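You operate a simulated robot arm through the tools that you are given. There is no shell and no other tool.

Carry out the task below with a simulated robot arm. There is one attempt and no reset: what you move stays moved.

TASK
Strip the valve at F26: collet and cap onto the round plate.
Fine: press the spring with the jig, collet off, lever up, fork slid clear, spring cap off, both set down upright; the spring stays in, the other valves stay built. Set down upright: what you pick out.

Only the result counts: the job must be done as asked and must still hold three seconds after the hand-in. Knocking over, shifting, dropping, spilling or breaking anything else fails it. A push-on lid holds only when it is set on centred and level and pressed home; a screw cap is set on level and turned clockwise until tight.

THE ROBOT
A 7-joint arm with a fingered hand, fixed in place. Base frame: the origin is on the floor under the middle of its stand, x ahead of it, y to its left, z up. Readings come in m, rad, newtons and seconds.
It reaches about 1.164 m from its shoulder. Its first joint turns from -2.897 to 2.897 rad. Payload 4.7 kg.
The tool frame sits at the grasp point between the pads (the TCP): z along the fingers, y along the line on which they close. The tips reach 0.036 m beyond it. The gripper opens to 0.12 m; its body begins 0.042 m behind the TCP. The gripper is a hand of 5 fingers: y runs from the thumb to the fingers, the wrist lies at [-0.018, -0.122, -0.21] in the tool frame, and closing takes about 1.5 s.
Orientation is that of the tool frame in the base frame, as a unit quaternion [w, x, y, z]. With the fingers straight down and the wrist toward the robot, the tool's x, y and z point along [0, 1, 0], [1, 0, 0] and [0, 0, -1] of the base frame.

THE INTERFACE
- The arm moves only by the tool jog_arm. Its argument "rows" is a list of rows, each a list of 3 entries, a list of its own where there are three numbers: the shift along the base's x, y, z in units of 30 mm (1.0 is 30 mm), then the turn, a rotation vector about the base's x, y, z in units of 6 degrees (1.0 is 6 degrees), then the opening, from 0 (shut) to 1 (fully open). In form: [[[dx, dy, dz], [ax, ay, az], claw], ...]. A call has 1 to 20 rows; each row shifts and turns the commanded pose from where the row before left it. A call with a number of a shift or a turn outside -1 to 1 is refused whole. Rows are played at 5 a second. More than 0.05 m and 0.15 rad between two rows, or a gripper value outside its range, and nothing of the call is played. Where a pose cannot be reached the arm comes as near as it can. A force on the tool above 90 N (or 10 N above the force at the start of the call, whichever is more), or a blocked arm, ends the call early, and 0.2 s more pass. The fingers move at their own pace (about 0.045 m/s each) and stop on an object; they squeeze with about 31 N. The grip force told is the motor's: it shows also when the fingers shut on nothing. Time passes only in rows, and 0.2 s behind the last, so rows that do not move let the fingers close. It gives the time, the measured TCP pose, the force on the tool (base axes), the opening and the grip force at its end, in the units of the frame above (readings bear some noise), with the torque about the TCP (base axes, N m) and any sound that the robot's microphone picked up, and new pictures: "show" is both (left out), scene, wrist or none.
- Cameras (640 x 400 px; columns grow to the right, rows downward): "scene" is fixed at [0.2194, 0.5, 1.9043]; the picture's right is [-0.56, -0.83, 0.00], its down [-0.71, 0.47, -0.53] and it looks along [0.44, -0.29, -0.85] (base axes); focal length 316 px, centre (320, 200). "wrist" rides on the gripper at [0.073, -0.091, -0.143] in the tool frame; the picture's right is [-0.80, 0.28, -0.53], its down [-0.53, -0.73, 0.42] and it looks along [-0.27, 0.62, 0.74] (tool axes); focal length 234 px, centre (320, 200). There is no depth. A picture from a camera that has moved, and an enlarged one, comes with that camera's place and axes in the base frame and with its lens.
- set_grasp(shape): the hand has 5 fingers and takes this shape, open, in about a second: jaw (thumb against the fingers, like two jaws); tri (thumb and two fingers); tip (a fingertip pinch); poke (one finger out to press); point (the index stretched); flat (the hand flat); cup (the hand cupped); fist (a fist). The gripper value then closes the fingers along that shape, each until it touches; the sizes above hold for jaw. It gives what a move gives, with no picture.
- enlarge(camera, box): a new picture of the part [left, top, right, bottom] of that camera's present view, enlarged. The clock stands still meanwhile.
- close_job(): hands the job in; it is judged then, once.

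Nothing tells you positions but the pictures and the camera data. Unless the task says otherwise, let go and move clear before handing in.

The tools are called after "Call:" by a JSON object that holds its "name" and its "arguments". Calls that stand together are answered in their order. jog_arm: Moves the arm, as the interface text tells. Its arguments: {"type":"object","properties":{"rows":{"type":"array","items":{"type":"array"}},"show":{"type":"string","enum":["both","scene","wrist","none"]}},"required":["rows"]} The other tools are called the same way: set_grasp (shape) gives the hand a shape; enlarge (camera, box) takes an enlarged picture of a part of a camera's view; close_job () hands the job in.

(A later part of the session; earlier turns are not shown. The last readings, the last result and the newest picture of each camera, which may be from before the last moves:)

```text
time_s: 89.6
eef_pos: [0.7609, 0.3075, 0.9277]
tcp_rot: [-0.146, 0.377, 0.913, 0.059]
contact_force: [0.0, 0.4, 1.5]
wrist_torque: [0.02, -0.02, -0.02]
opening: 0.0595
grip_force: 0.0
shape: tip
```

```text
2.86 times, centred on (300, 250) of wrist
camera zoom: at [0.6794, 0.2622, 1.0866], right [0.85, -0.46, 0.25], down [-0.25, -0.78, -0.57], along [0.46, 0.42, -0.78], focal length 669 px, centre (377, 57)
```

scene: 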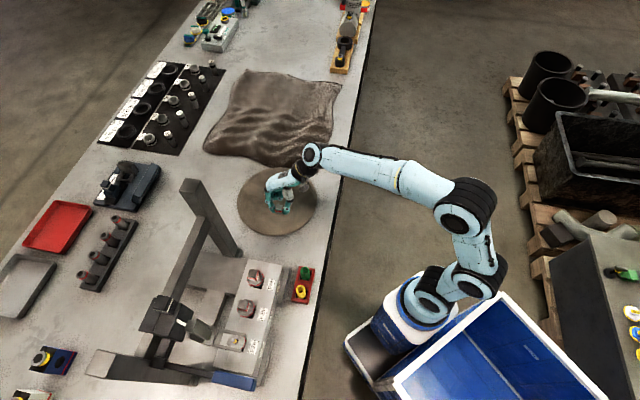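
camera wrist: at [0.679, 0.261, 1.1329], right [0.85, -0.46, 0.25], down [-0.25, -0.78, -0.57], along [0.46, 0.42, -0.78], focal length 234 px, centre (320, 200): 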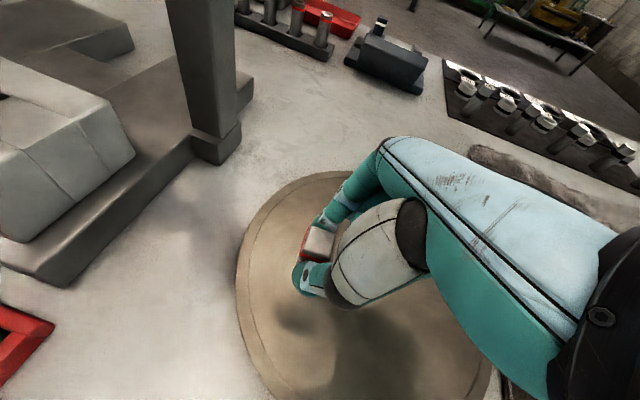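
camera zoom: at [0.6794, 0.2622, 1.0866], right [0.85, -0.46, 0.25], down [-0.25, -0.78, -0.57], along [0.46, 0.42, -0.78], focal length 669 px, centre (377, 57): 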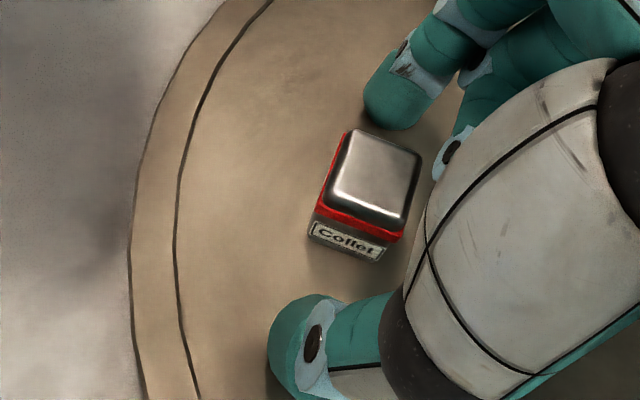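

The collet stands upright on the plate. I'll rise straight up, then return toward the lever to raise it.

Call:
{"name": "jog_arm", "arguments": {"rows": [[[0, 0, 0.5], [0, 0, 0], 0.5], [[0, 0, 0.8], [0, 0, 0], 0.5], [[0, 0, 0.98], [0, 0, 0], 0.5], [[0, 0, 0.98], [0, 0, 0], 0.5], [[0, 0, 0.98], [0, 0, 0], 0.5], [[0, 0, 0.98], [0, 0, 0], 0.5], [[0, 0, 0.98], [0, 0, 0], 0.5], [[0, 0, 0.98], [0, 0, 0], 0.5], [[0, 0, 0.98], [0, 0, 0], 0.5], [[0, 0, 0.98], [0, 0, 0], 0.5], [[0, 0, 0.98], [0, 0, 0], 0.5], [[0, 0, 0.5], [0, 0, 0], 0.5], [[0, 0, 0], [0, 0, 0], 0.5]]}}

Call:
{"name": "enlarge", "arguments": {"camera": "scene", "box": [232, 160, 322, 240]}}

Call:
{"name": "enlarge", "arguments": {"camera": "scene", "box": [150, 290, 280, 400]}}

Call:
{"name": "enlarge", "arguments": {"camera": "scene", "box": [206, 318, 256, 358]}}

```text
time_s: 92.4
eef_pos: [0.7604, 0.3086, 1.2446]
tcp_rot: [-0.145, 0.378, 0.913, 0.059]
contact_force: [0.1, -0.3, 0.8]
wrist_torque: [0.02, -0.01, 0.03]
opening: 0.0592
grip_force: 0.1
shape: tip
camera wrist: at [0.6798, 0.2622, 1.4042], right [0.85, -0.46, 0.25], down [-0.25, -0.78, -0.57], along [0.46, 0.42, -0.78], focal length 234 px, centre (320, 200)
```

scene: 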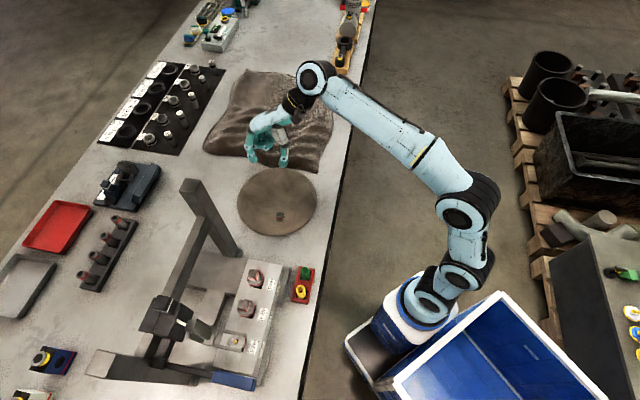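
wrist: 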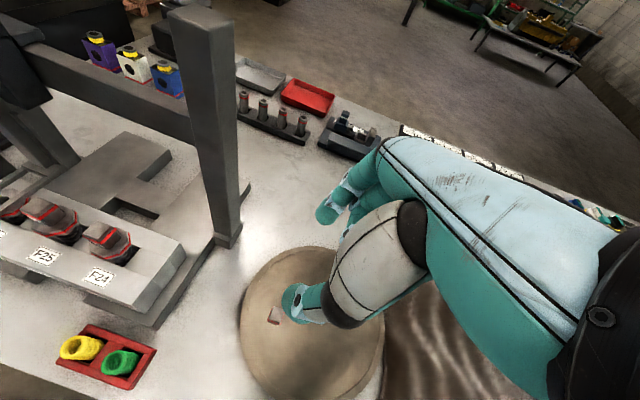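

```text
5.00 times, centred on (277, 200) of scene
camera zoom: at [0.2194, 0.5, 1.9043], right [-0.56, -0.83, 0.0], down [-0.71, 0.47, -0.53], along [0.44, -0.29, -0.85], focal length 1578 px, centre (535, 200)
```

zoom: 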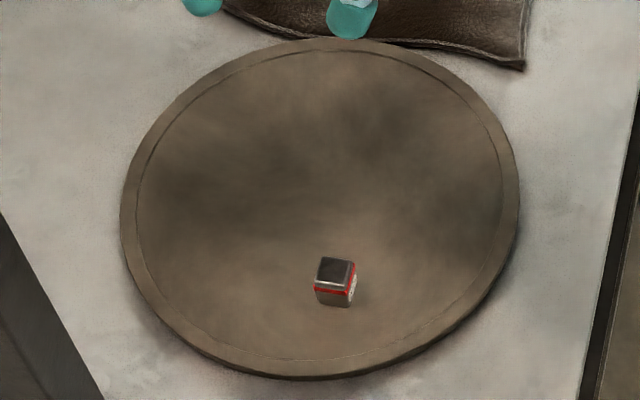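

```text
3.64 times, centred on (215, 345) of scene
camera zoom: at [0.2194, 0.5, 1.9043], right [-0.56, -0.83, 0.0], down [-0.71, 0.47, -0.53], along [0.44, -0.29, -0.85], focal length 1148 px, centre (702, -327)
```

zoom: 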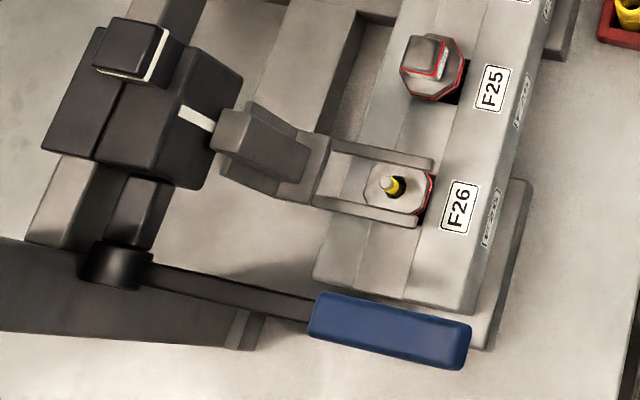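

```text
10.00 times, centred on (231, 338) of scene
camera zoom: at [0.2194, 0.5, 1.9043], right [-0.56, -0.83, 0.0], down [-0.71, 0.47, -0.53], along [0.44, -0.29, -0.85], focal length 3156 px, centre (1210, -1180)
```

zoom: 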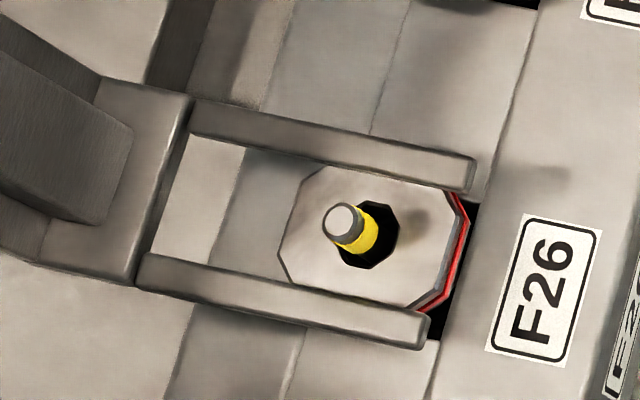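

Collet is standing near the front of the plate, and the jig is unchanged. Now moving back toward the lever, unrolling and yawing the hand on the way.

Call:
{"name": "jog_arm", "arguments": {"rows": [[[-0.865, 0.378, 0.176], [-0.707, -0.707, 0], 0.5], [[-0.865, 0.378, 0.176], [-0.707, -0.707, 0], 0.5], [[-0.865, 0.378, 0.176], [-0.707, -0.707, 0], 0.5], [[-0.865, 0.378, 0.176], [0, 0, 1], 0.5], [[-0.865, 0.378, 0.176], [0, 0, 1], 0.5], [[-0.865, 0.378, 0.176], [0, 0, 1], 0.5], [[-0.865, 0.378, 0.176], [0, 0, 1], 0.5], [[-0.865, 0.378, 0.176], [0, 0, 1], 0.5], [[-0.865, 0.378, 0.176], [0, 0, 1], 0.5], [[-0.865, 0.378, 0.176], [0, 0, 1], 0.5], [[-0.865, 0.378, 0.176], [0, 0, 1], 0.5], [[-0.865, 0.378, 0.176], [0, 0, 1], 0.5], [[-0.865, 0.378, 0.176], [0, 0, 1], 0.5], [[-0.865, 0.378, 0.176], [0, 0, 1], 0.5], [[-0.865, 0.378, 0.176], [0, 0, 1], 0.5], [[-0.865, 0.378, 0.176], [0, 0, 1], 0.5], [[-0.865, 0.378, 0.176], [0, 0, 1], 0.5], [[-0.865, 0.378, 0.176], [0, 0, 1], 0.5], [[0, 0, 0], [0, 0, 0], 0.5]]}}

Call:
{"name": "set_grasp", "arguments": {"shape": "jaw"}}

```text
time_s: 96.4
eef_pos: [0.2923, 0.5119, 1.34]
tcp_rot: [0.001, -0.383, 0.924, -0.001]
contact_force: [0.0, 0.2, -0.3]
wrist_torque: [0.0, -0.01, -0.03]
opening: 0.0597
grip_force: 0.1
shape: tip
camera wrist: at [0.3076, 0.3973, 1.4838], right [0.37, 0.77, 0.53], down [0.9, -0.14, -0.42], along [-0.25, 0.63, -0.74], focal length 234 px, centre (320, 200)
```

scene: 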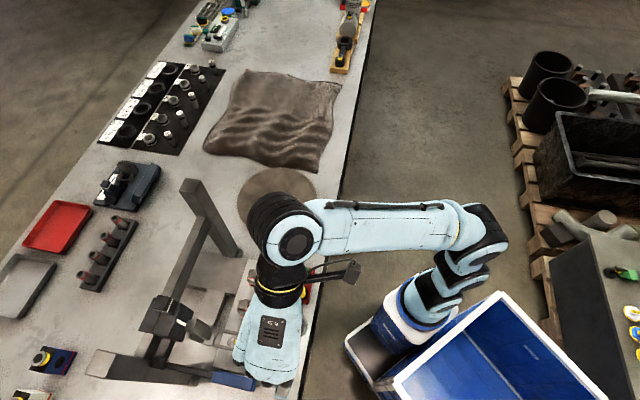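
wrist: 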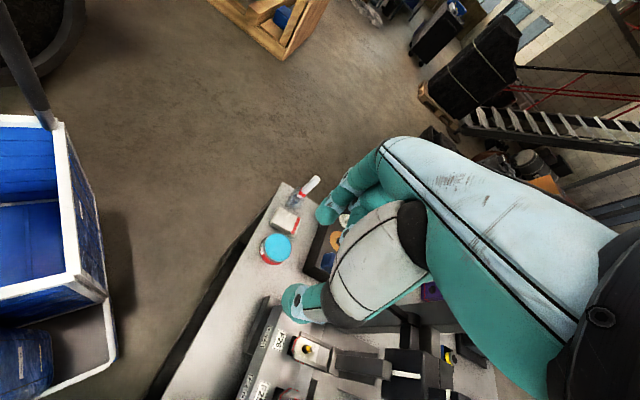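

```text
time_s: 97.3
eef_pos: [0.2942, 0.5113, 1.3403]
tcp_rot: [0.001, -0.384, 0.923, -0.002]
contact_force: [-0.3, -0.8, 0.2]
wrist_torque: [0.0, -0.01, 0.0]
opening: 0.1201
grip_force: 0.2
shape: jaw
```

Call:
{"name": "jog_arm", "arguments": {"rows": [[[0.182, 0.835, 0], [0, 0, 0], 1], [[0.182, 0.835, 0], [0, 0, 0], 1], [[0.182, 0.835, 0], [0, 0, 0], 1], [[0.182, 0.835, 0], [0, 0, 0], 1], [[0, 0, -0.9], [0, 0, 0], 1], [[0, 0, -0.9], [0, 0, 0], 1], [[0, 0, -0.9], [0, 0, 0], 1], [[0, 0, 0], [0, 0, 0], 1]], "show": "none"}}

Call:
{"name": "enlarge", "arguments": {"camera": "wrist", "box": [200, 140, 460, 400]}}

Call:
{"name": "enlarge", "arguments": {"camera": "scene", "box": [150, 290, 280, 400]}}

```text
time_s: 99.1
eef_pos: [0.3178, 0.6119, 1.2608]
tcp_rot: [0.0, -0.384, 0.923, -0.001]
contact_force: [0.1, -0.5, 0.9]
wrist_torque: [-0.01, 0.01, -0.02]
opening: 0.1198
grip_force: 0.1
shape: jaw
```

```text
1.54 times, centred on (330, 270) of wrist
camera zoom: at [0.3308, 0.4967, 1.4043], right [0.37, 0.77, 0.53], down [0.9, -0.14, -0.42], along [-0.25, 0.63, -0.74], focal length 360 px, centre (305, 92)
```

zoom: 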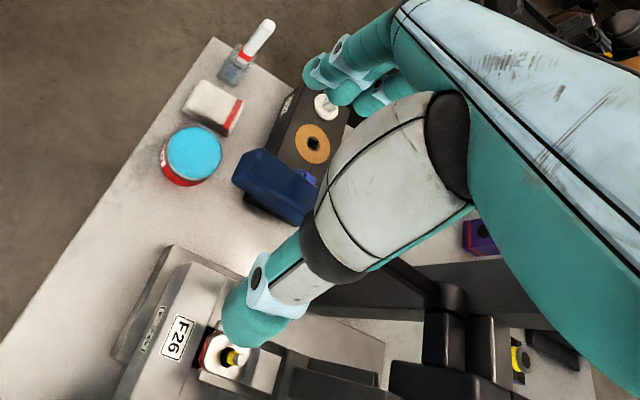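

```text
3.64 times, centred on (215, 345) of scene
camera zoom: at [0.2194, 0.5, 1.9043], right [-0.56, -0.83, 0.0], down [-0.71, 0.47, -0.53], along [0.44, -0.29, -0.85], focal length 1148 px, centre (702, -327)
```

zoom: 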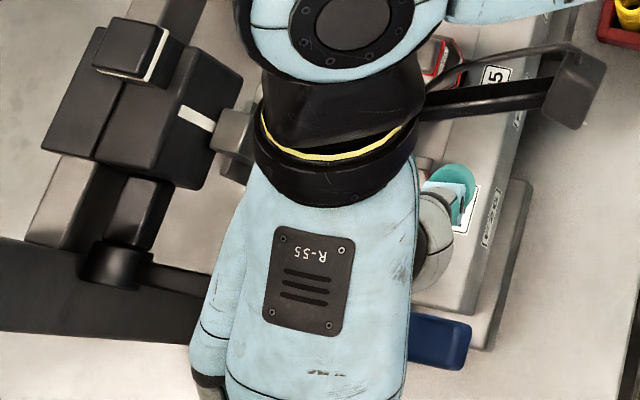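

Call:
{"name": "jog_arm", "arguments": {"rows": [[[0, 0, -0.95], [0, 0, 0], 1], [[0, 0, -0.95], [0, 0, 0], 1], [[0, 0, -0.9], [0, 0, 0], 1], [[0, 0, 0], [0, 0, 0], 1], [[0, 0, 0], [0, 0, 0], 0.5], [[0, 0, 0], [0, 0, 0], 0.2], [[0, 0, 0], [0, 0, 0], 0], [[0, 0, 0], [0, 0, 0], 0], [[0, 0, 0], [0, 0, 0], 0], [[0, 0, 0], [0, 0, 0], 0], [[0, 0, 0], [0, 0, 0], 0], [[0, 0, 0], [0, 0, 0], 0]], "show": "none"}}

Call:
{"name": "enlarge", "arguments": {"camera": "wrist", "box": [200, 140, 460, 400]}}

```text
time_s: 101.7
eef_pos: [0.3164, 0.6121, 1.1774]
tcp_rot: [0.0, -0.384, 0.923, -0.001]
contact_force: [1.7, -2.2, -0.3]
wrist_torque: [0.07, 0.05, 0.16]
opening: 0.0
grip_force: 26.6
shape: jaw
```

```text
1.54 times, centred on (330, 270) of wrist
camera zoom: at [0.3302, 0.4967, 1.3208], right [0.37, 0.77, 0.53], down [0.9, -0.14, -0.42], along [-0.25, 0.63, -0.74], focal length 360 px, centre (305, 92)
```

zoom: 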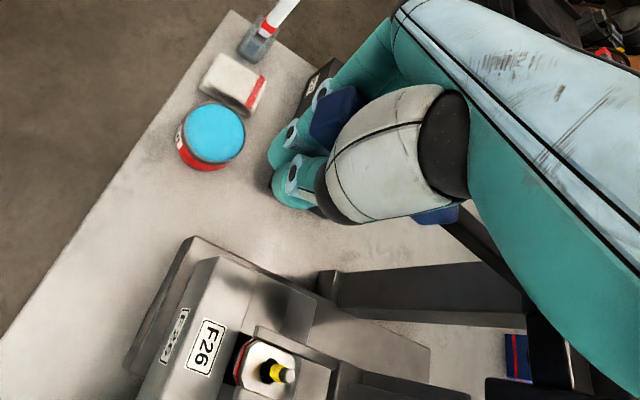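

The handle is captured. Lifting the lever along its arc.

Call:
{"name": "jog_arm", "arguments": {"rows": [[[0.087, 0.087, 0.56], [0, 0, 0], 0], [[0.123, 0.123, 0.547], [0, 0, 0], 0], [[0.156, 0.156, 0.53], [0, 0, 0], 0], [[0.186, 0.186, 0.507], [0, 0, 0], 0], [[0, 0, 0], [0, 0, 0], 0]]}}

Call:
{"name": "enlarge", "arguments": {"camera": "scene", "box": [150, 290, 280, 400]}}

Call:
{"name": "enlarge", "arguments": {"camera": "wrist", "box": [200, 140, 460, 400]}}

```text
time_s: 102.9
eef_pos: [0.3325, 0.6282, 1.2418]
tcp_rot: [0.001, -0.384, 0.923, 0.0]
contact_force: [-2.3, 0.5, -1.6]
wrist_torque: [-0.07, 0.04, 0.14]
opening: 0.0001
grip_force: 31.1
shape: jaw
camera wrist: at [0.347, 0.5137, 1.3844], right [0.37, 0.77, 0.53], down [0.9, -0.14, -0.42], along [-0.25, 0.63, -0.74], focal length 234 px, centre (320, 200)
```

scene: 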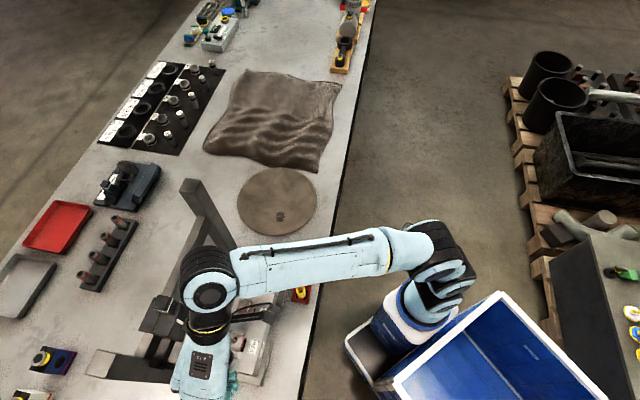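
wrist: 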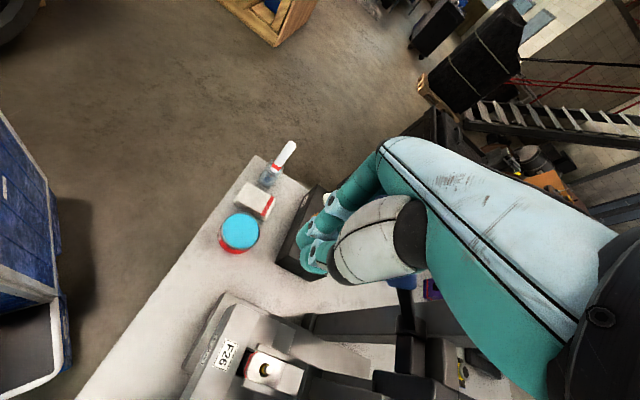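

```text
3.64 times, centred on (215, 345) of scene
camera zoom: at [0.2194, 0.5, 1.9043], right [-0.56, -0.83, 0.0], down [-0.71, 0.47, -0.53], along [0.44, -0.29, -0.85], focal length 1148 px, centre (702, -327)
```

zoom: 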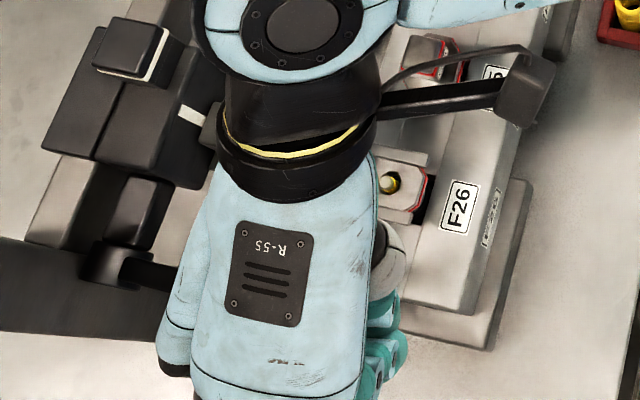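

```text
1.54 times, centred on (330, 270) of wrist
camera zoom: at [0.347, 0.5137, 1.3844], right [0.37, 0.77, 0.53], down [0.9, -0.14, -0.42], along [-0.25, 0.63, -0.74], focal length 360 px, centre (305, 92)
```

zoom: 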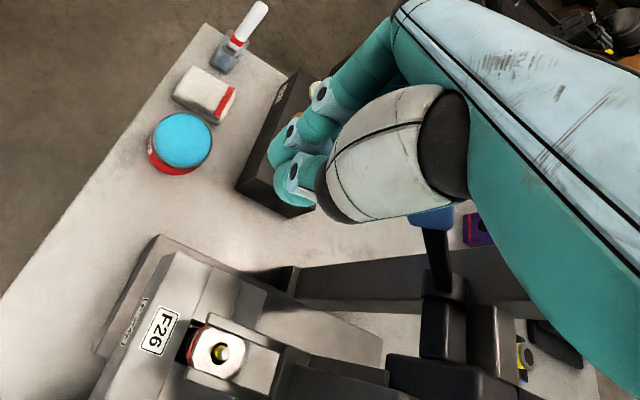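

The lever is rising (the index line on the carriage is getting shorter). Continuing the arc.

Call:
{"name": "jog_arm", "arguments": {"rows": [[[0.217, 0.217, 0.483], [0, 0, 0], 0], [[0.247, 0.247, 0.453], [0, 0, 0], 0], [[0.273, 0.273, 0.423], [0, 0, 0], 0], [[0.299, 0.299, 0.387], [0, 0, 0], 0], [[0, 0, 0], [0, 0, 0], 0]]}}

Call:
{"name": "enlarge", "arguments": {"camera": "scene", "box": [150, 290, 280, 400]}}

Call:
{"name": "enlarge", "arguments": {"camera": "wrist", "box": [200, 140, 460, 400]}}

```text
time_s: 104.1
eef_pos: [0.3646, 0.6603, 1.294]
tcp_rot: [0.002, -0.384, 0.924, 0.0]
contact_force: [-4.9, 1.9, -3.2]
wrist_torque: [-0.23, 0.28, 0.25]
opening: 0.0002
grip_force: 31.6
shape: jaw
camera wrist: at [0.3776, 0.5449, 1.4373], right [0.37, 0.77, 0.53], down [0.9, -0.14, -0.42], along [-0.25, 0.63, -0.74], focal length 234 px, centre (320, 200)
```

scene: 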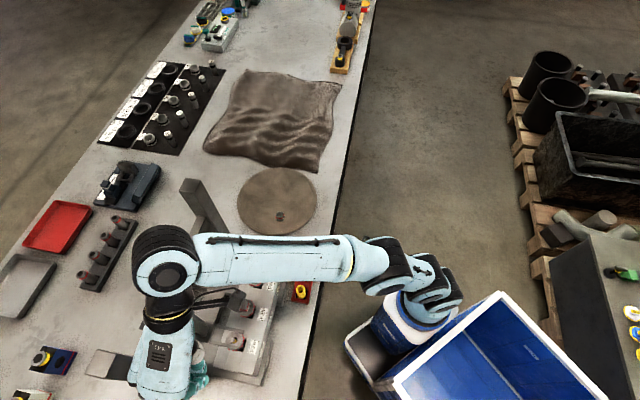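
wrist: 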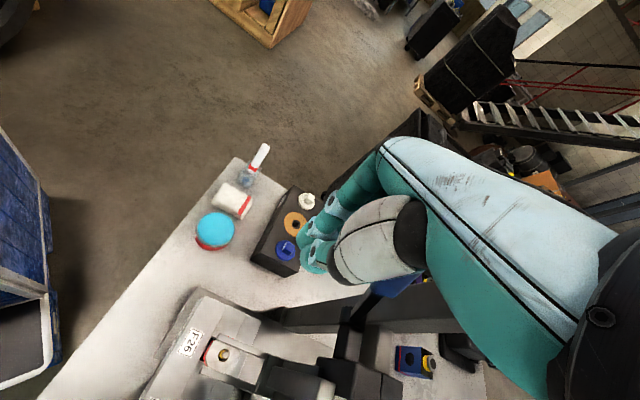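

```text
3.64 times, centred on (215, 345) of scene
camera zoom: at [0.2194, 0.5, 1.9043], right [-0.56, -0.83, 0.0], down [-0.71, 0.47, -0.53], along [0.44, -0.29, -0.85], focal length 1148 px, centre (702, -327)
```

zoom: 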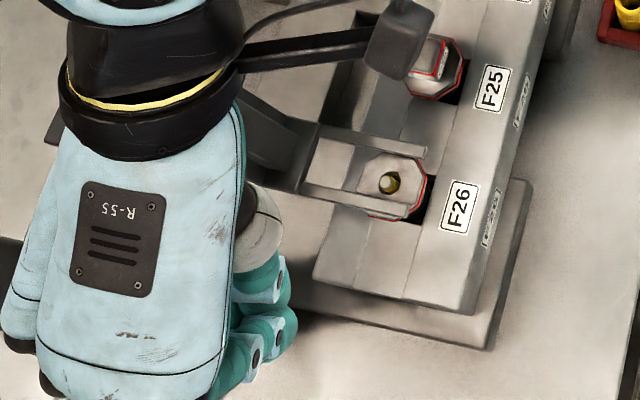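

```text
1.54 times, centred on (330, 270) of wrist
camera zoom: at [0.3776, 0.5449, 1.4373], right [0.37, 0.77, 0.53], down [0.9, -0.14, -0.42], along [-0.25, 0.63, -0.74], focal length 360 px, centre (305, 92)
```

zoom: 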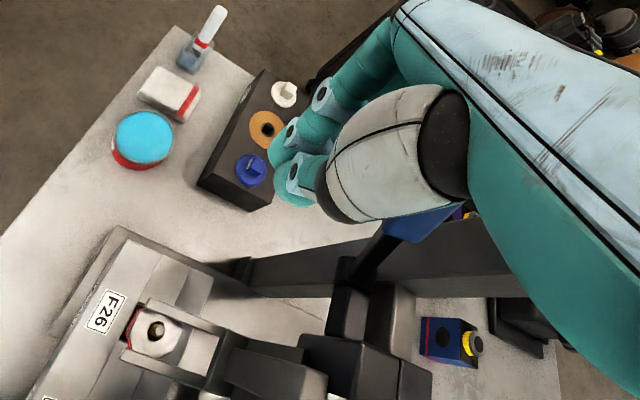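

The fork has lifted off the cap. Continuing to raise the lever toward vertical.

Call:
{"name": "jog_arm", "arguments": {"rows": [[[0.32, 0.32, 0.35], [0, 0, 0], 0], [[0.342, 0.342, 0.307], [0, 0, 0], 0], [[0, 0, 0], [0, 0, 0], 0]]}}

Call:
{"name": "enlarge", "arguments": {"camera": "wrist", "box": [200, 140, 460, 400]}}

```text
time_s: 104.9
eef_pos: [0.3766, 0.6689, 1.3015]
tcp_rot: [0.002, -0.383, 0.924, -0.001]
contact_force: [-1.3, -1.2, 2.6]
wrist_torque: [0.1, -0.05, 0.05]
opening: 0.0
grip_force: 30.8
shape: jaw
out of reach, approached as far as the arm can: row 2
camera wrist: at [0.3916, 0.5536, 1.445], right [0.37, 0.77, 0.53], down [0.9, -0.14, -0.42], along [-0.25, 0.63, -0.74], focal length 234 px, centre (320, 200)
```

scene: 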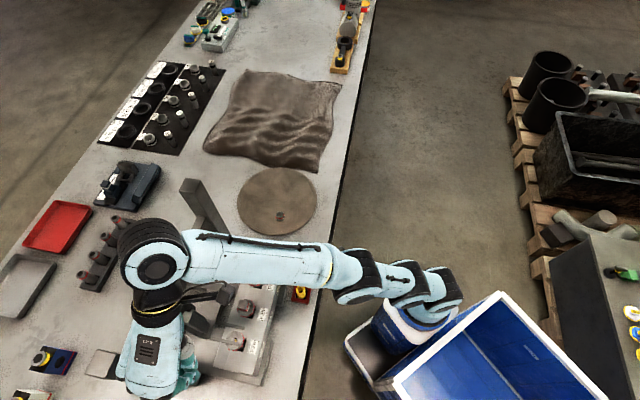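
wrist: 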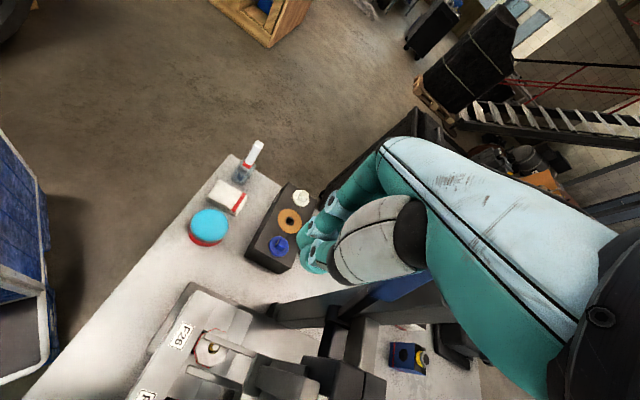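

```text
1.54 times, centred on (330, 270) of wrist
camera zoom: at [0.3916, 0.5536, 1.445], right [0.37, 0.77, 0.53], down [0.9, -0.14, -0.42], along [-0.25, 0.63, -0.74], focal length 360 px, centre (305, 92)
```

zoom: 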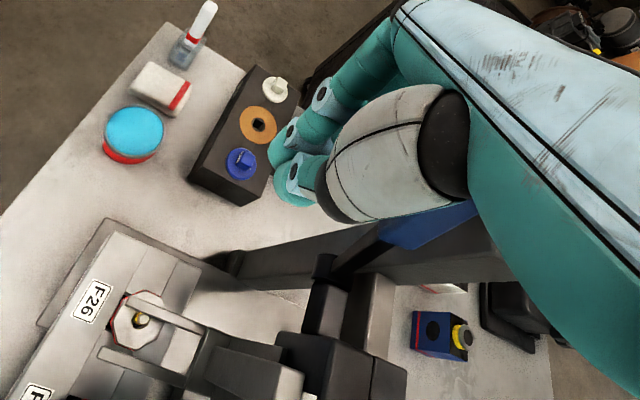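

The arm is at its reach limit with the lever at roughly 35–40°. I'll open, back away toward the robot, and see where the lever stays.

Call:
{"name": "jog_arm", "arguments": {"rows": [[[0, 0, 0], [0, 0, 0], 0.2], [[0, 0, 0], [0, 0, 0], 0.4], [[0, 0, 0], [0, 0, 0], 0.7], [[0, 0, 0], [0, 0, 0], 1], [[0, 0, 0], [0, 0, 0], 1], [[0, 0, 0], [0, 0, 0], 1], [[0, 0, 0], [0, 0, 0], 1], [[-0.5, -0.5, 0], [0, 0, 0], 1], [[-0.7, -0.7, 0], [0, 0, 0], 1], [[-0.9, -0.9, 0], [0, 0, 0], 1], [[-0.9, -0.9, 0], [0, 0, 0], 1], [[0, 0, 0], [0, 0, 0], 1]]}}

Call:
{"name": "enlarge", "arguments": {"camera": "scene", "box": [110, 270, 270, 390]}}

Call:
{"name": "enlarge", "arguments": {"camera": "wrist", "box": [200, 140, 460, 400]}}

```text
time_s: 107.5
eef_pos: [0.2863, 0.5776, 1.2988]
tcp_rot: [0.0, -0.384, 0.923, -0.001]
contact_force: [0.0, 0.2, 0.3]
wrist_torque: [0.01, -0.03, 0.0]
opening: 0.1195
grip_force: 0.1
shape: jaw
camera wrist: at [0.3008, 0.4625, 1.4429], right [0.37, 0.77, 0.53], down [0.9, -0.14, -0.42], along [-0.25, 0.63, -0.74], focal length 234 px, centre (320, 200)
```

scene: 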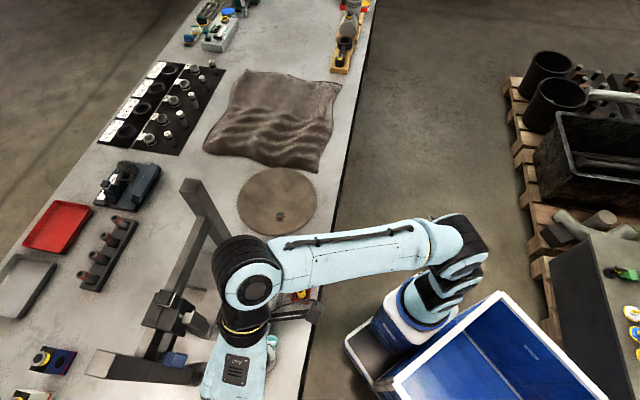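
wrist: 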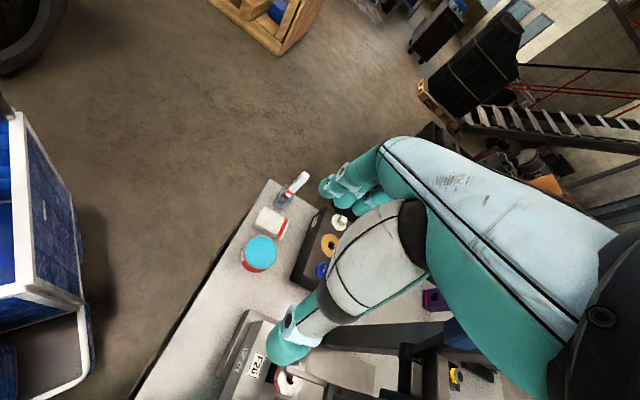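

```text
3.33 times, centred on (190, 330) of scene
camera zoom: at [0.2194, 0.5, 1.9043], right [-0.56, -0.83, 0.0], down [-0.71, 0.47, -0.53], along [0.44, -0.29, -0.85], focal length 1052 px, centre (753, -233)
```

zoom: 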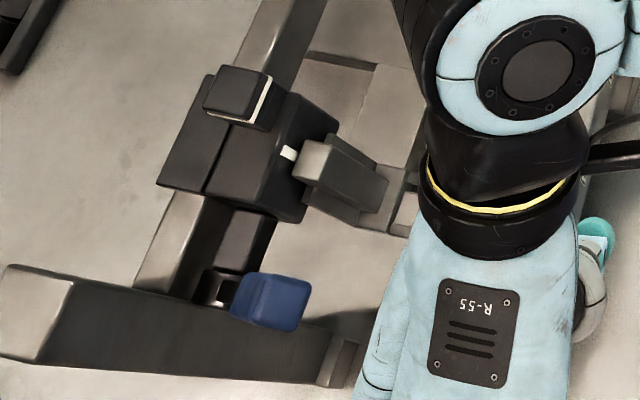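

```text
1.54 times, centred on (330, 270) of wrist
camera zoom: at [0.3008, 0.4625, 1.4429], right [0.37, 0.77, 0.53], down [0.9, -0.14, -0.42], along [-0.25, 0.63, -0.74], focal length 360 px, centre (305, 92)
```

zoom: 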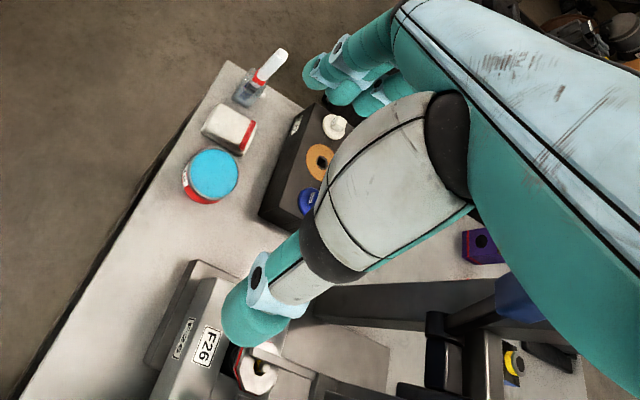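

The lever stayed at about 30°. I'll turn the hand back to face the jig, close the fingers, and push the handle upright from the front.

Call:
{"name": "jog_arm", "arguments": {"rows": [[[-0.047, -0.047, 0], [0, 0, -1], 0.5], [[-0.047, -0.047, 0], [0, 0, -1], 0.2], [[-0.047, -0.047, 0], [0, 0, -1], 0], [[-0.047, -0.047, 0], [0, 0, -1], 0], [[-0.047, -0.047, 0], [0, 0, -1], 0], [[-0.047, -0.047, 0], [0, 0, -1], 0], [[-0.047, -0.047, 0], [0, 0, -1], 0], [[-0.047, -0.047, 0], [0, 0, -1], 0], [[-0.047, -0.047, 0], [0, 0, -1], 0], [[-0.047, -0.047, 0], [0, 0, -1], 0], [[-0.047, -0.047, 0], [0, 0, -1], 0], [[-0.047, -0.047, 0], [0, 0, -1], 0], [[-0.047, -0.047, 0], [0, 0, -1], 0], [[-0.047, -0.047, 0], [0, 0, -1], 0], [[-0.047, -0.047, 0], [0, 0, -1], 0], [[0, 0, 0], [0, 0, 0], 0]]}}

Call:
{"name": "enlarge", "arguments": {"camera": "scene", "box": [110, 270, 290, 400]}}

Call:
{"name": "enlarge", "arguments": {"camera": "wrist", "box": [180, 60, 420, 300]}}

```text
time_s: 110.9
eef_pos: [0.2672, 0.5562, 1.2994]
tcp_rot: [0.0, 0.383, 0.924, -0.001]
contact_force: [0.7, -0.4, 0.3]
wrist_torque: [-0.02, 0.02, 0.05]
opening: 0.0
grip_force: 30.9
shape: jaw
camera wrist: at [0.1518, 0.5443, 1.4441], right [0.77, -0.37, 0.53], down [-0.14, -0.89, -0.42], along [0.63, 0.25, -0.74], focal length 234 px, centre (320, 200)
```

scene: 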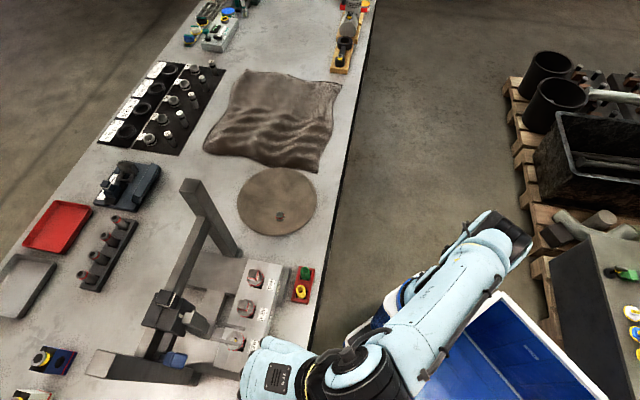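
wrist: 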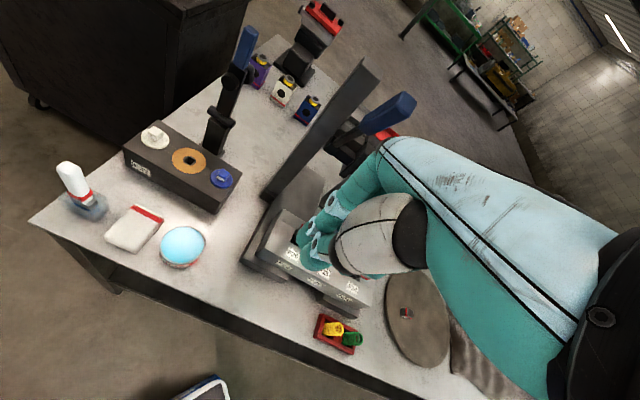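

```text
3.08 times, centred on (200, 335) of scene
camera zoom: at [0.2194, 0.5, 1.9043], right [-0.56, -0.83, 0.0], down [-0.71, 0.47, -0.53], along [0.44, -0.29, -0.85], focal length 971 px, centre (689, -215)
```

zoom: 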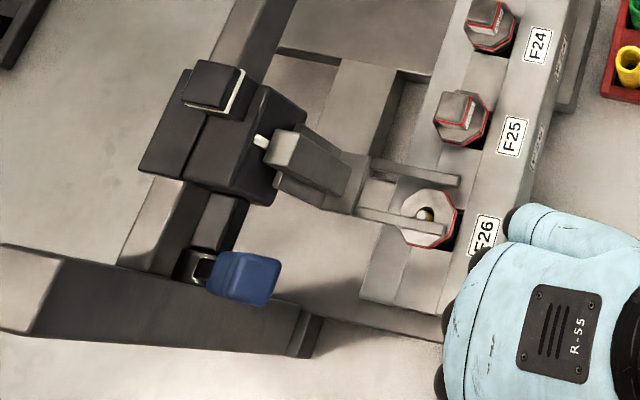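

```text
1.67 times, centred on (300, 180) of wrist
camera zoom: at [0.1518, 0.5443, 1.4441], right [0.77, -0.37, 0.53], down [-0.14, -0.89, -0.42], along [0.63, 0.25, -0.74], focal length 390 px, centre (353, 233)
```

zoom: 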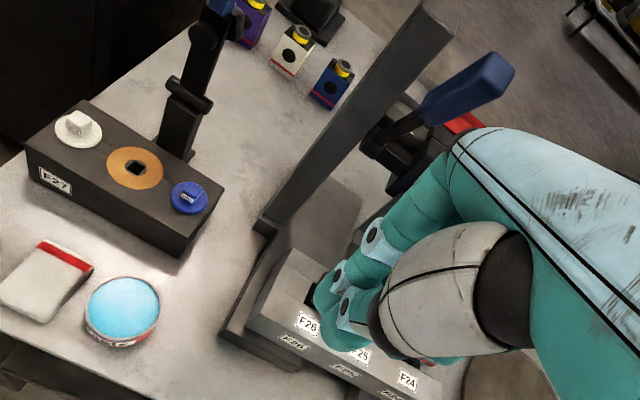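

Pushing forward against the handle with the closed hand, in stages.

Call:
{"name": "jog_arm", "arguments": {"rows": [[[0.45, 0.73, -0.2], [0, 0, 0], 0], [[0.589, 0.589, -0.2], [0, 0, 0], 0], [[0.589, 0.589, 0], [0, 0, 0], 0], [[0.589, 0.589, 0], [0, 0, 0], 0], [[0.42, 0.42, 0], [0, 0, 0], 0], [[0.42, 0.42, 0], [0, 0, 0], 0], [[0.42, 0.42, 0], [0, 0, 0], 0], [[0, 0, 0], [0, 0, 0], 0]]}}

Call:
{"name": "enlarge", "arguments": {"camera": "scene", "box": [80, 270, 260, 400]}}

Call:
{"name": "enlarge", "arguments": {"camera": "wrist", "box": [180, 60, 420, 300]}}

```text
time_s: 112.7
eef_pos: [0.3719, 0.67, 1.2881]
tcp_rot: [-0.001, 0.381, 0.924, -0.001]
contact_force: [-0.3, -0.2, -0.1]
wrist_torque: [0.02, -0.02, -0.01]
opening: 0.0
grip_force: 30.9
shape: jaw
camera wrist: at [0.2561, 0.6573, 1.4322], right [0.77, -0.37, 0.53], down [-0.14, -0.9, -0.42], along [0.63, 0.25, -0.74], focal length 234 px, centre (320, 200)
```

scene: 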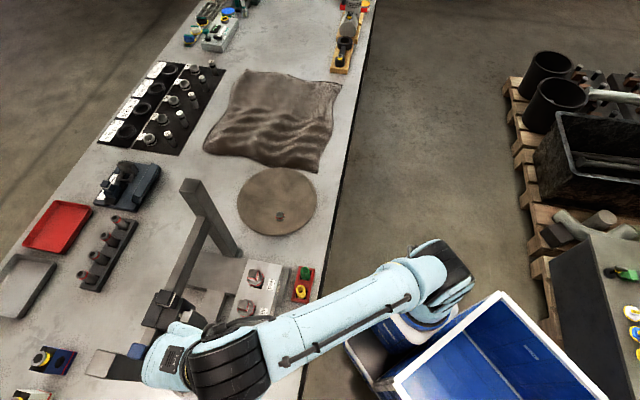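
wrist: 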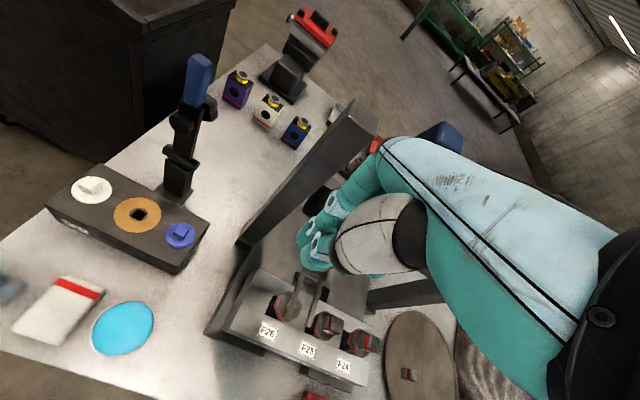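

```text
3.08 times, centred on (170, 335) of scene
camera zoom: at [0.2194, 0.5, 1.9043], right [-0.56, -0.83, 0.0], down [-0.71, 0.47, -0.53], along [0.44, -0.29, -0.85], focal length 971 px, centre (782, -215)
```

zoom: 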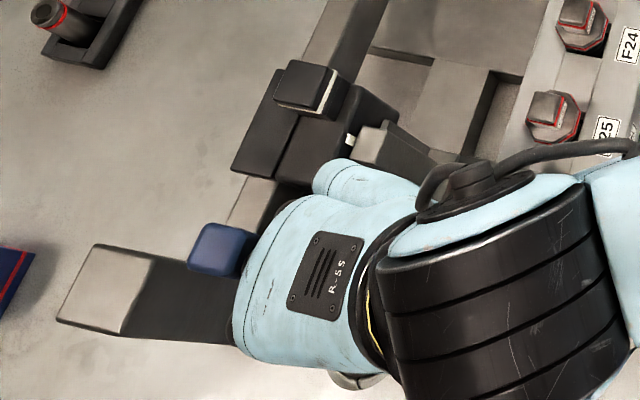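

```text
1.67 times, centred on (300, 180) of wrist
camera zoom: at [0.2561, 0.6573, 1.4322], right [0.77, -0.37, 0.53], down [-0.14, -0.9, -0.42], along [0.63, 0.25, -0.74], focal length 390 px, centre (353, 233)
```

zoom: 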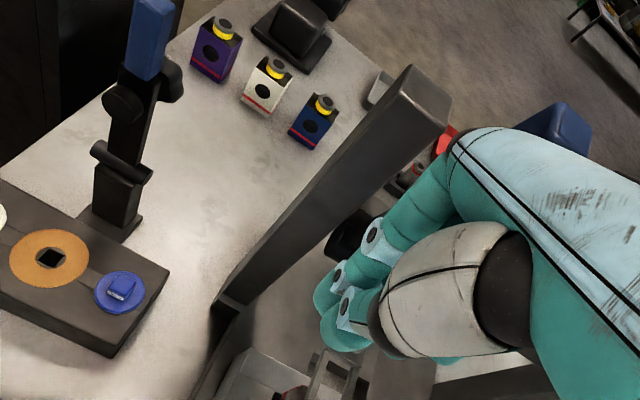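

Lever is now around 15°. Pushing the rest of the way to upright.

Call:
{"name": "jog_arm", "arguments": {"rows": [[[0.42, 0.42, 0], [0, 0, 0], 0], [[0.42, 0.42, 0], [0, 0, 0], 0], [[0.35, 0.35, 0], [0, 0, 0], 0], [[0, 0, 0], [0, 0, 0], 0]]}}

Call:
{"name": "enlarge", "arguments": {"camera": "scene", "box": [80, 270, 260, 400]}}

```text
time_s: 113.7
eef_pos: [0.4056, 0.7058, 1.2892]
tcp_rot: [-0.001, 0.381, 0.924, 0.0]
contact_force: [-11.7, -11.8, -3.9]
wrist_torque: [0.78, -0.65, -0.19]
opening: 0.0
grip_force: 30.8
shape: jaw
camera wrist: at [0.2907, 0.6925, 1.4328], right [0.77, -0.37, 0.53], down [-0.14, -0.9, -0.42], along [0.63, 0.25, -0.74], focal length 234 px, centre (320, 200)
```

scene: 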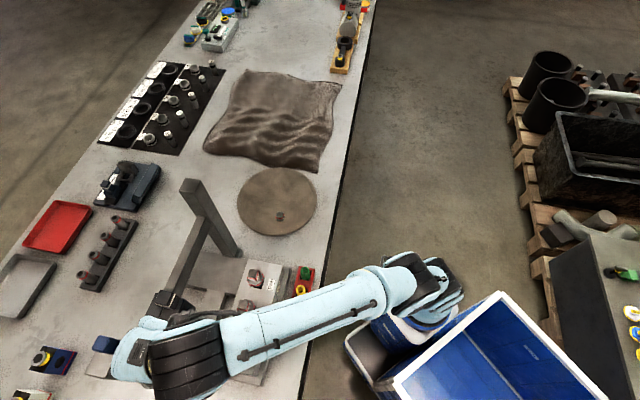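
wrist: 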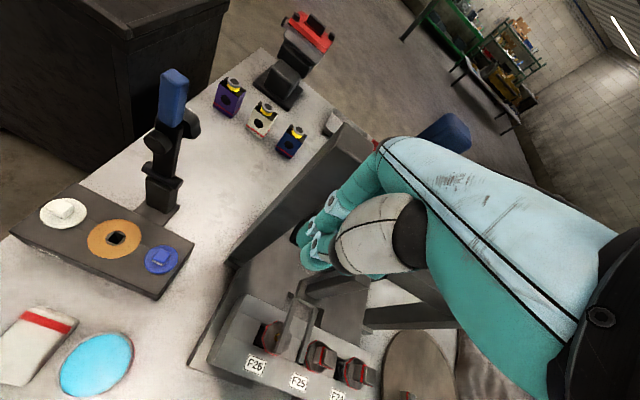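

```text
3.08 times, centred on (170, 335) of scene
camera zoom: at [0.2194, 0.5, 1.9043], right [-0.56, -0.83, 0.0], down [-0.71, 0.47, -0.53], along [0.44, -0.29, -0.85], focal length 971 px, centre (782, -215)
```

zoom: 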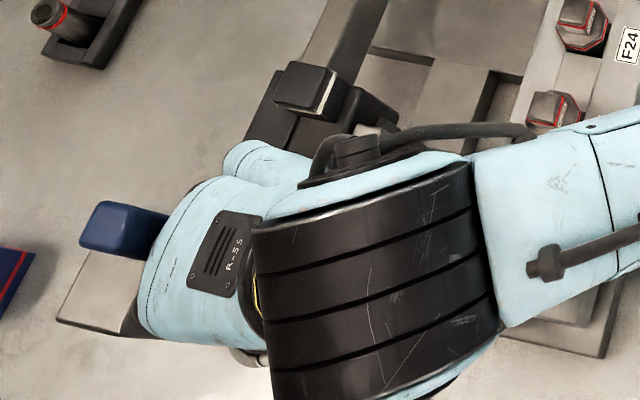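

Contact force indicates the upper stop. I'll zoom in to check the lever's attitude.

Call:
{"name": "enlarge", "arguments": {"camera": "scene", "box": [80, 320, 160, 380]}}

Call:
{"name": "enlarge", "arguments": {"camera": "wrist", "box": [200, 260, 380, 400]}}

```text
6.67 times, centred on (120, 350) of scene
camera zoom: at [0.2194, 0.5, 1.9043], right [-0.56, -0.83, 0.0], down [-0.71, 0.47, -0.53], along [0.44, -0.29, -0.85], focal length 2104 px, centre (1653, -800)
```

zoom: 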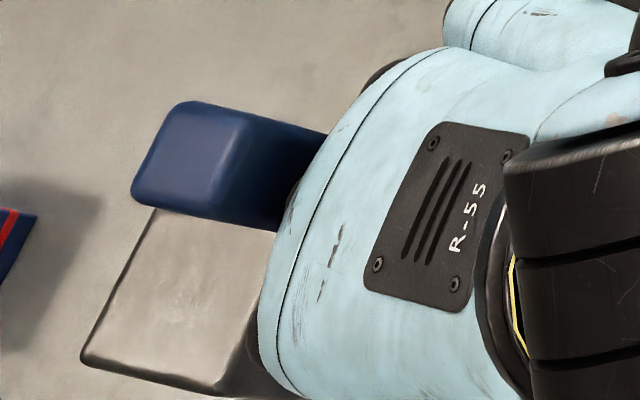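

```text
2.86 times, centred on (290, 330) of wrist
camera zoom: at [0.2907, 0.6925, 1.4328], right [0.77, -0.37, 0.53], down [-0.14, -0.9, -0.42], along [0.63, 0.25, -0.74], focal length 669 px, centre (406, -171)
```

zoom: 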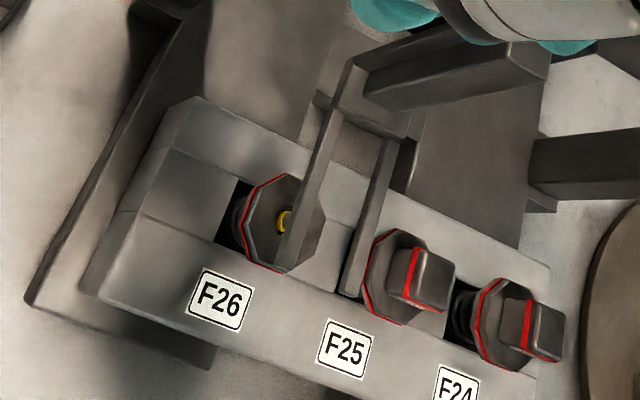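

The lever is upright at its stop (tip at n≈0.848); the carriage slid about 11 mm toward F25 in the process, harmless with the fork up. I'll back away, open the hand and look.

Call:
{"name": "jog_arm", "arguments": {"rows": [[[-0.5, -0.5, 0], [0, 0, 0], 0], [[-0.8, -0.8, 0], [0, 0, 0], 0], [[-0.8, -0.8, 0], [0, 0, 0], 0], [[-0.8, -0.8, 0], [0, 0, 0], 0.5], [[0.6, -0.6, 0], [0, 0, 0], 1], [[0.6, -0.6, 0], [0, 0, 0], 1], [[0.6, -0.6, 0], [0, 0, 0], 1], [[0.7, -0.7, 0], [0, 0, 0], 1], [[0, 0, 0.3], [0, 0, 0], 1], [[0, 0, 0], [0, 0, 0], 1]]}}

Call:
{"name": "enlarge", "arguments": {"camera": "scene", "box": [80, 270, 260, 400]}}

Call:
{"name": "enlarge", "arguments": {"camera": "wrist", "box": [100, 100, 380, 330]}}

```text
time_s: 115.9
eef_pos: [0.3968, 0.5448, 1.2982]
tcp_rot: [0.0, 0.382, 0.924, -0.001]
contact_force: [0.2, -0.2, -0.5]
wrist_torque: [0.0, 0.03, -0.02]
opening: 0.1195
grip_force: 0.0
shape: jaw
camera wrist: at [0.2813, 0.5319, 1.4416], right [0.77, -0.37, 0.53], down [-0.14, -0.9, -0.42], along [0.63, 0.25, -0.74], focal length 234 px, centre (320, 200)
```

scene: 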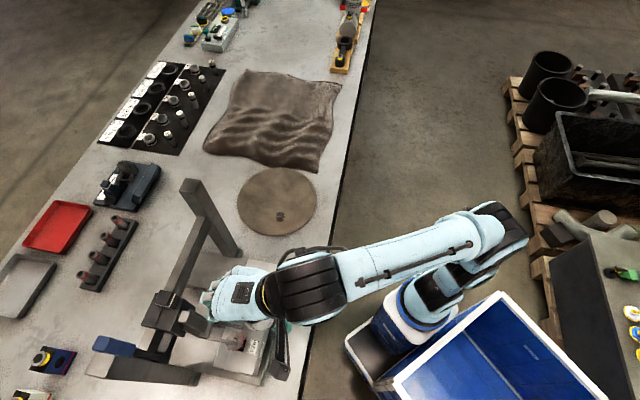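
wrist: 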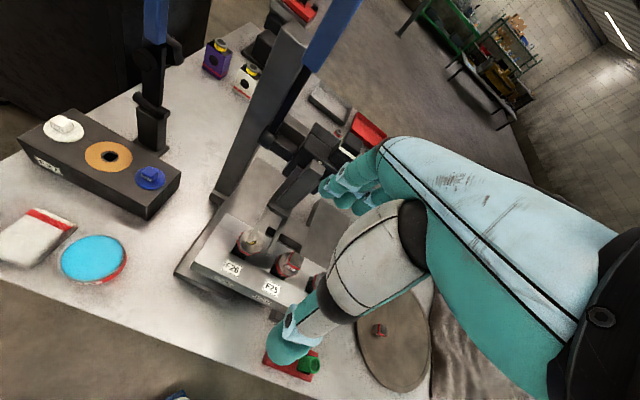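

```text
3.08 times, centred on (170, 335) of scene
camera zoom: at [0.2194, 0.5, 1.9043], right [-0.56, -0.83, 0.0], down [-0.71, 0.47, -0.53], along [0.44, -0.29, -0.85], focal length 971 px, centre (782, -215)
```

zoom: 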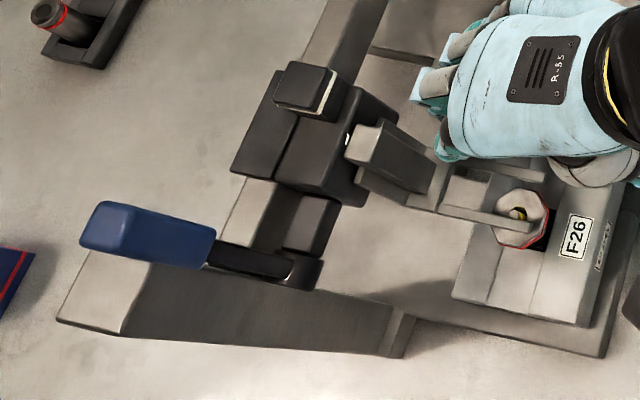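

```text
1.74 times, centred on (240, 215) of wrist
camera zoom: at [0.2813, 0.5319, 1.4416], right [0.77, -0.37, 0.53], down [-0.14, -0.9, -0.42], along [0.63, 0.25, -0.74], focal length 407 px, centre (459, 174)
```

zoom: 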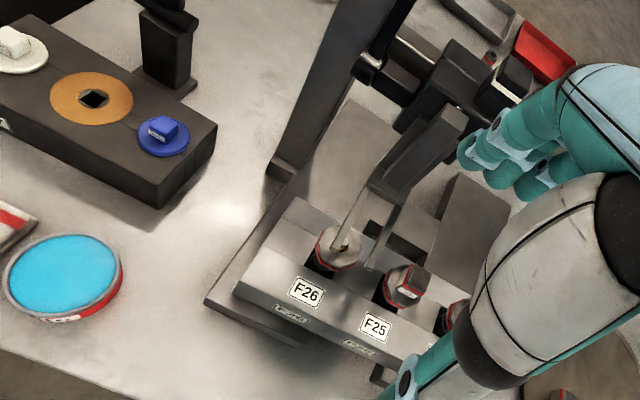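

Lever is up and the knob is at about s=0.095. Going over the knob again to slide the fork back to its original place.

Call:
{"name": "jog_arm", "arguments": {"rows": [[[0.885, 0.885, 0], [0, 0, 0], 1], [[0.885, 0.885, 0], [0, 0, 0], 1], [[0.885, 0.885, 0], [0, 0, 0], 1], [[0.885, 0.885, 0], [0, 0, 0], 1], [[0.885, 0.885, 0], [0, 0, 0], 1], [[0, 0, 0], [0, 0, 0], 1]]}}

Call:
{"name": "enlarge", "arguments": {"camera": "wrist", "box": [200, 80, 420, 280]}}

Call:
{"name": "enlarge", "arguments": {"camera": "scene", "box": [100, 250, 240, 360]}}

```text
time_s: 117.3
eef_pos: [0.5291, 0.6776, 1.2966]
tcp_rot: [0.0, 0.382, 0.924, -0.001]
contact_force: [-0.8, -0.3, -1.0]
wrist_torque: [-0.06, -0.01, -0.01]
opening: 0.1198
grip_force: 0.1
shape: jaw
camera wrist: at [0.4139, 0.6653, 1.4401], right [0.77, -0.37, 0.53], down [-0.14, -0.9, -0.42], along [0.63, 0.25, -0.74], focal length 234 px, centre (320, 200)
```

scene: 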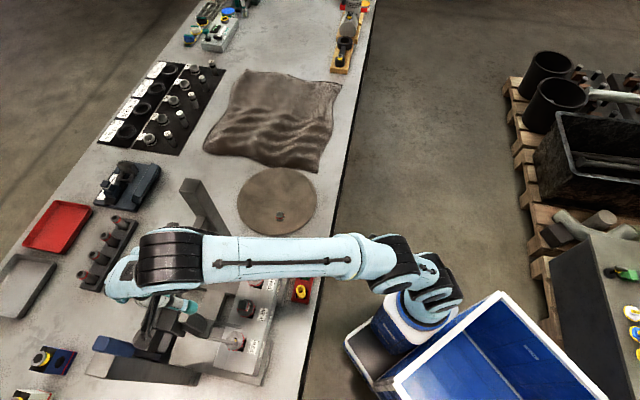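
wrist: 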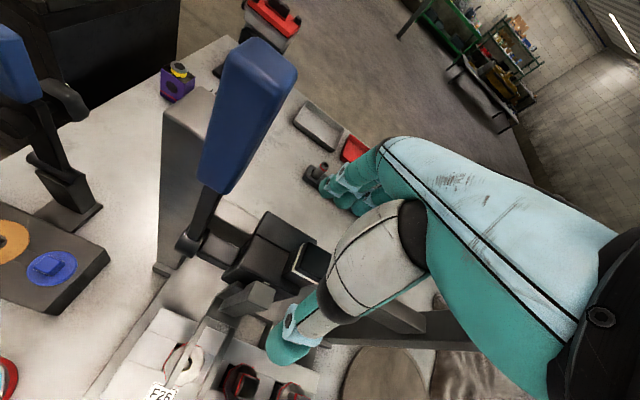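

```text
2.00 times, centred on (310, 180) of wrist
camera zoom: at [0.4139, 0.6653, 1.4401], right [0.77, -0.37, 0.53], down [-0.14, -0.9, -0.42], along [0.63, 0.25, -0.74], focal length 468 px, centre (340, 240)
```

zoom: 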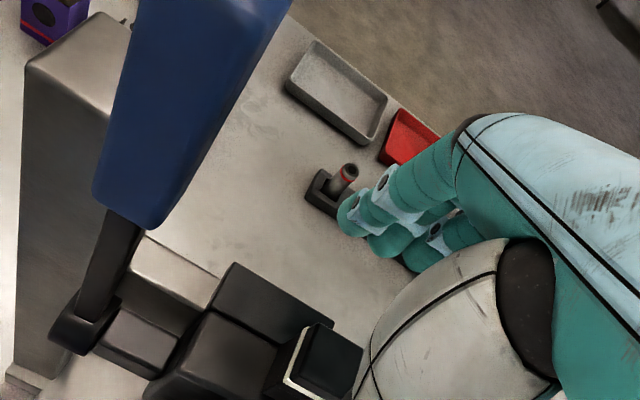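

```text
3.64 times, centred on (170, 305) of scene
camera zoom: at [0.2194, 0.5, 1.9043], right [-0.56, -0.83, 0.0], down [-0.71, 0.47, -0.53], along [0.44, -0.29, -0.85], focal length 1148 px, centre (866, -182)
```

zoom: 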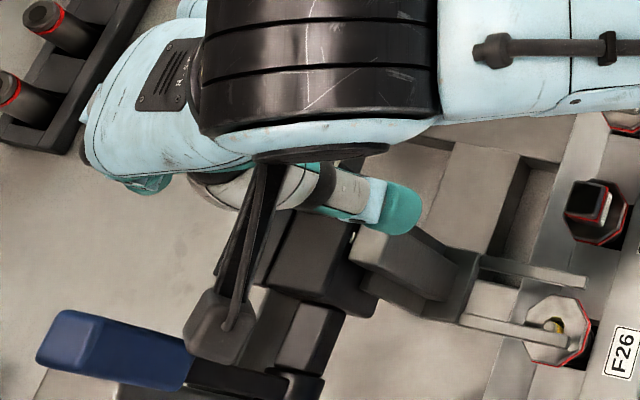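

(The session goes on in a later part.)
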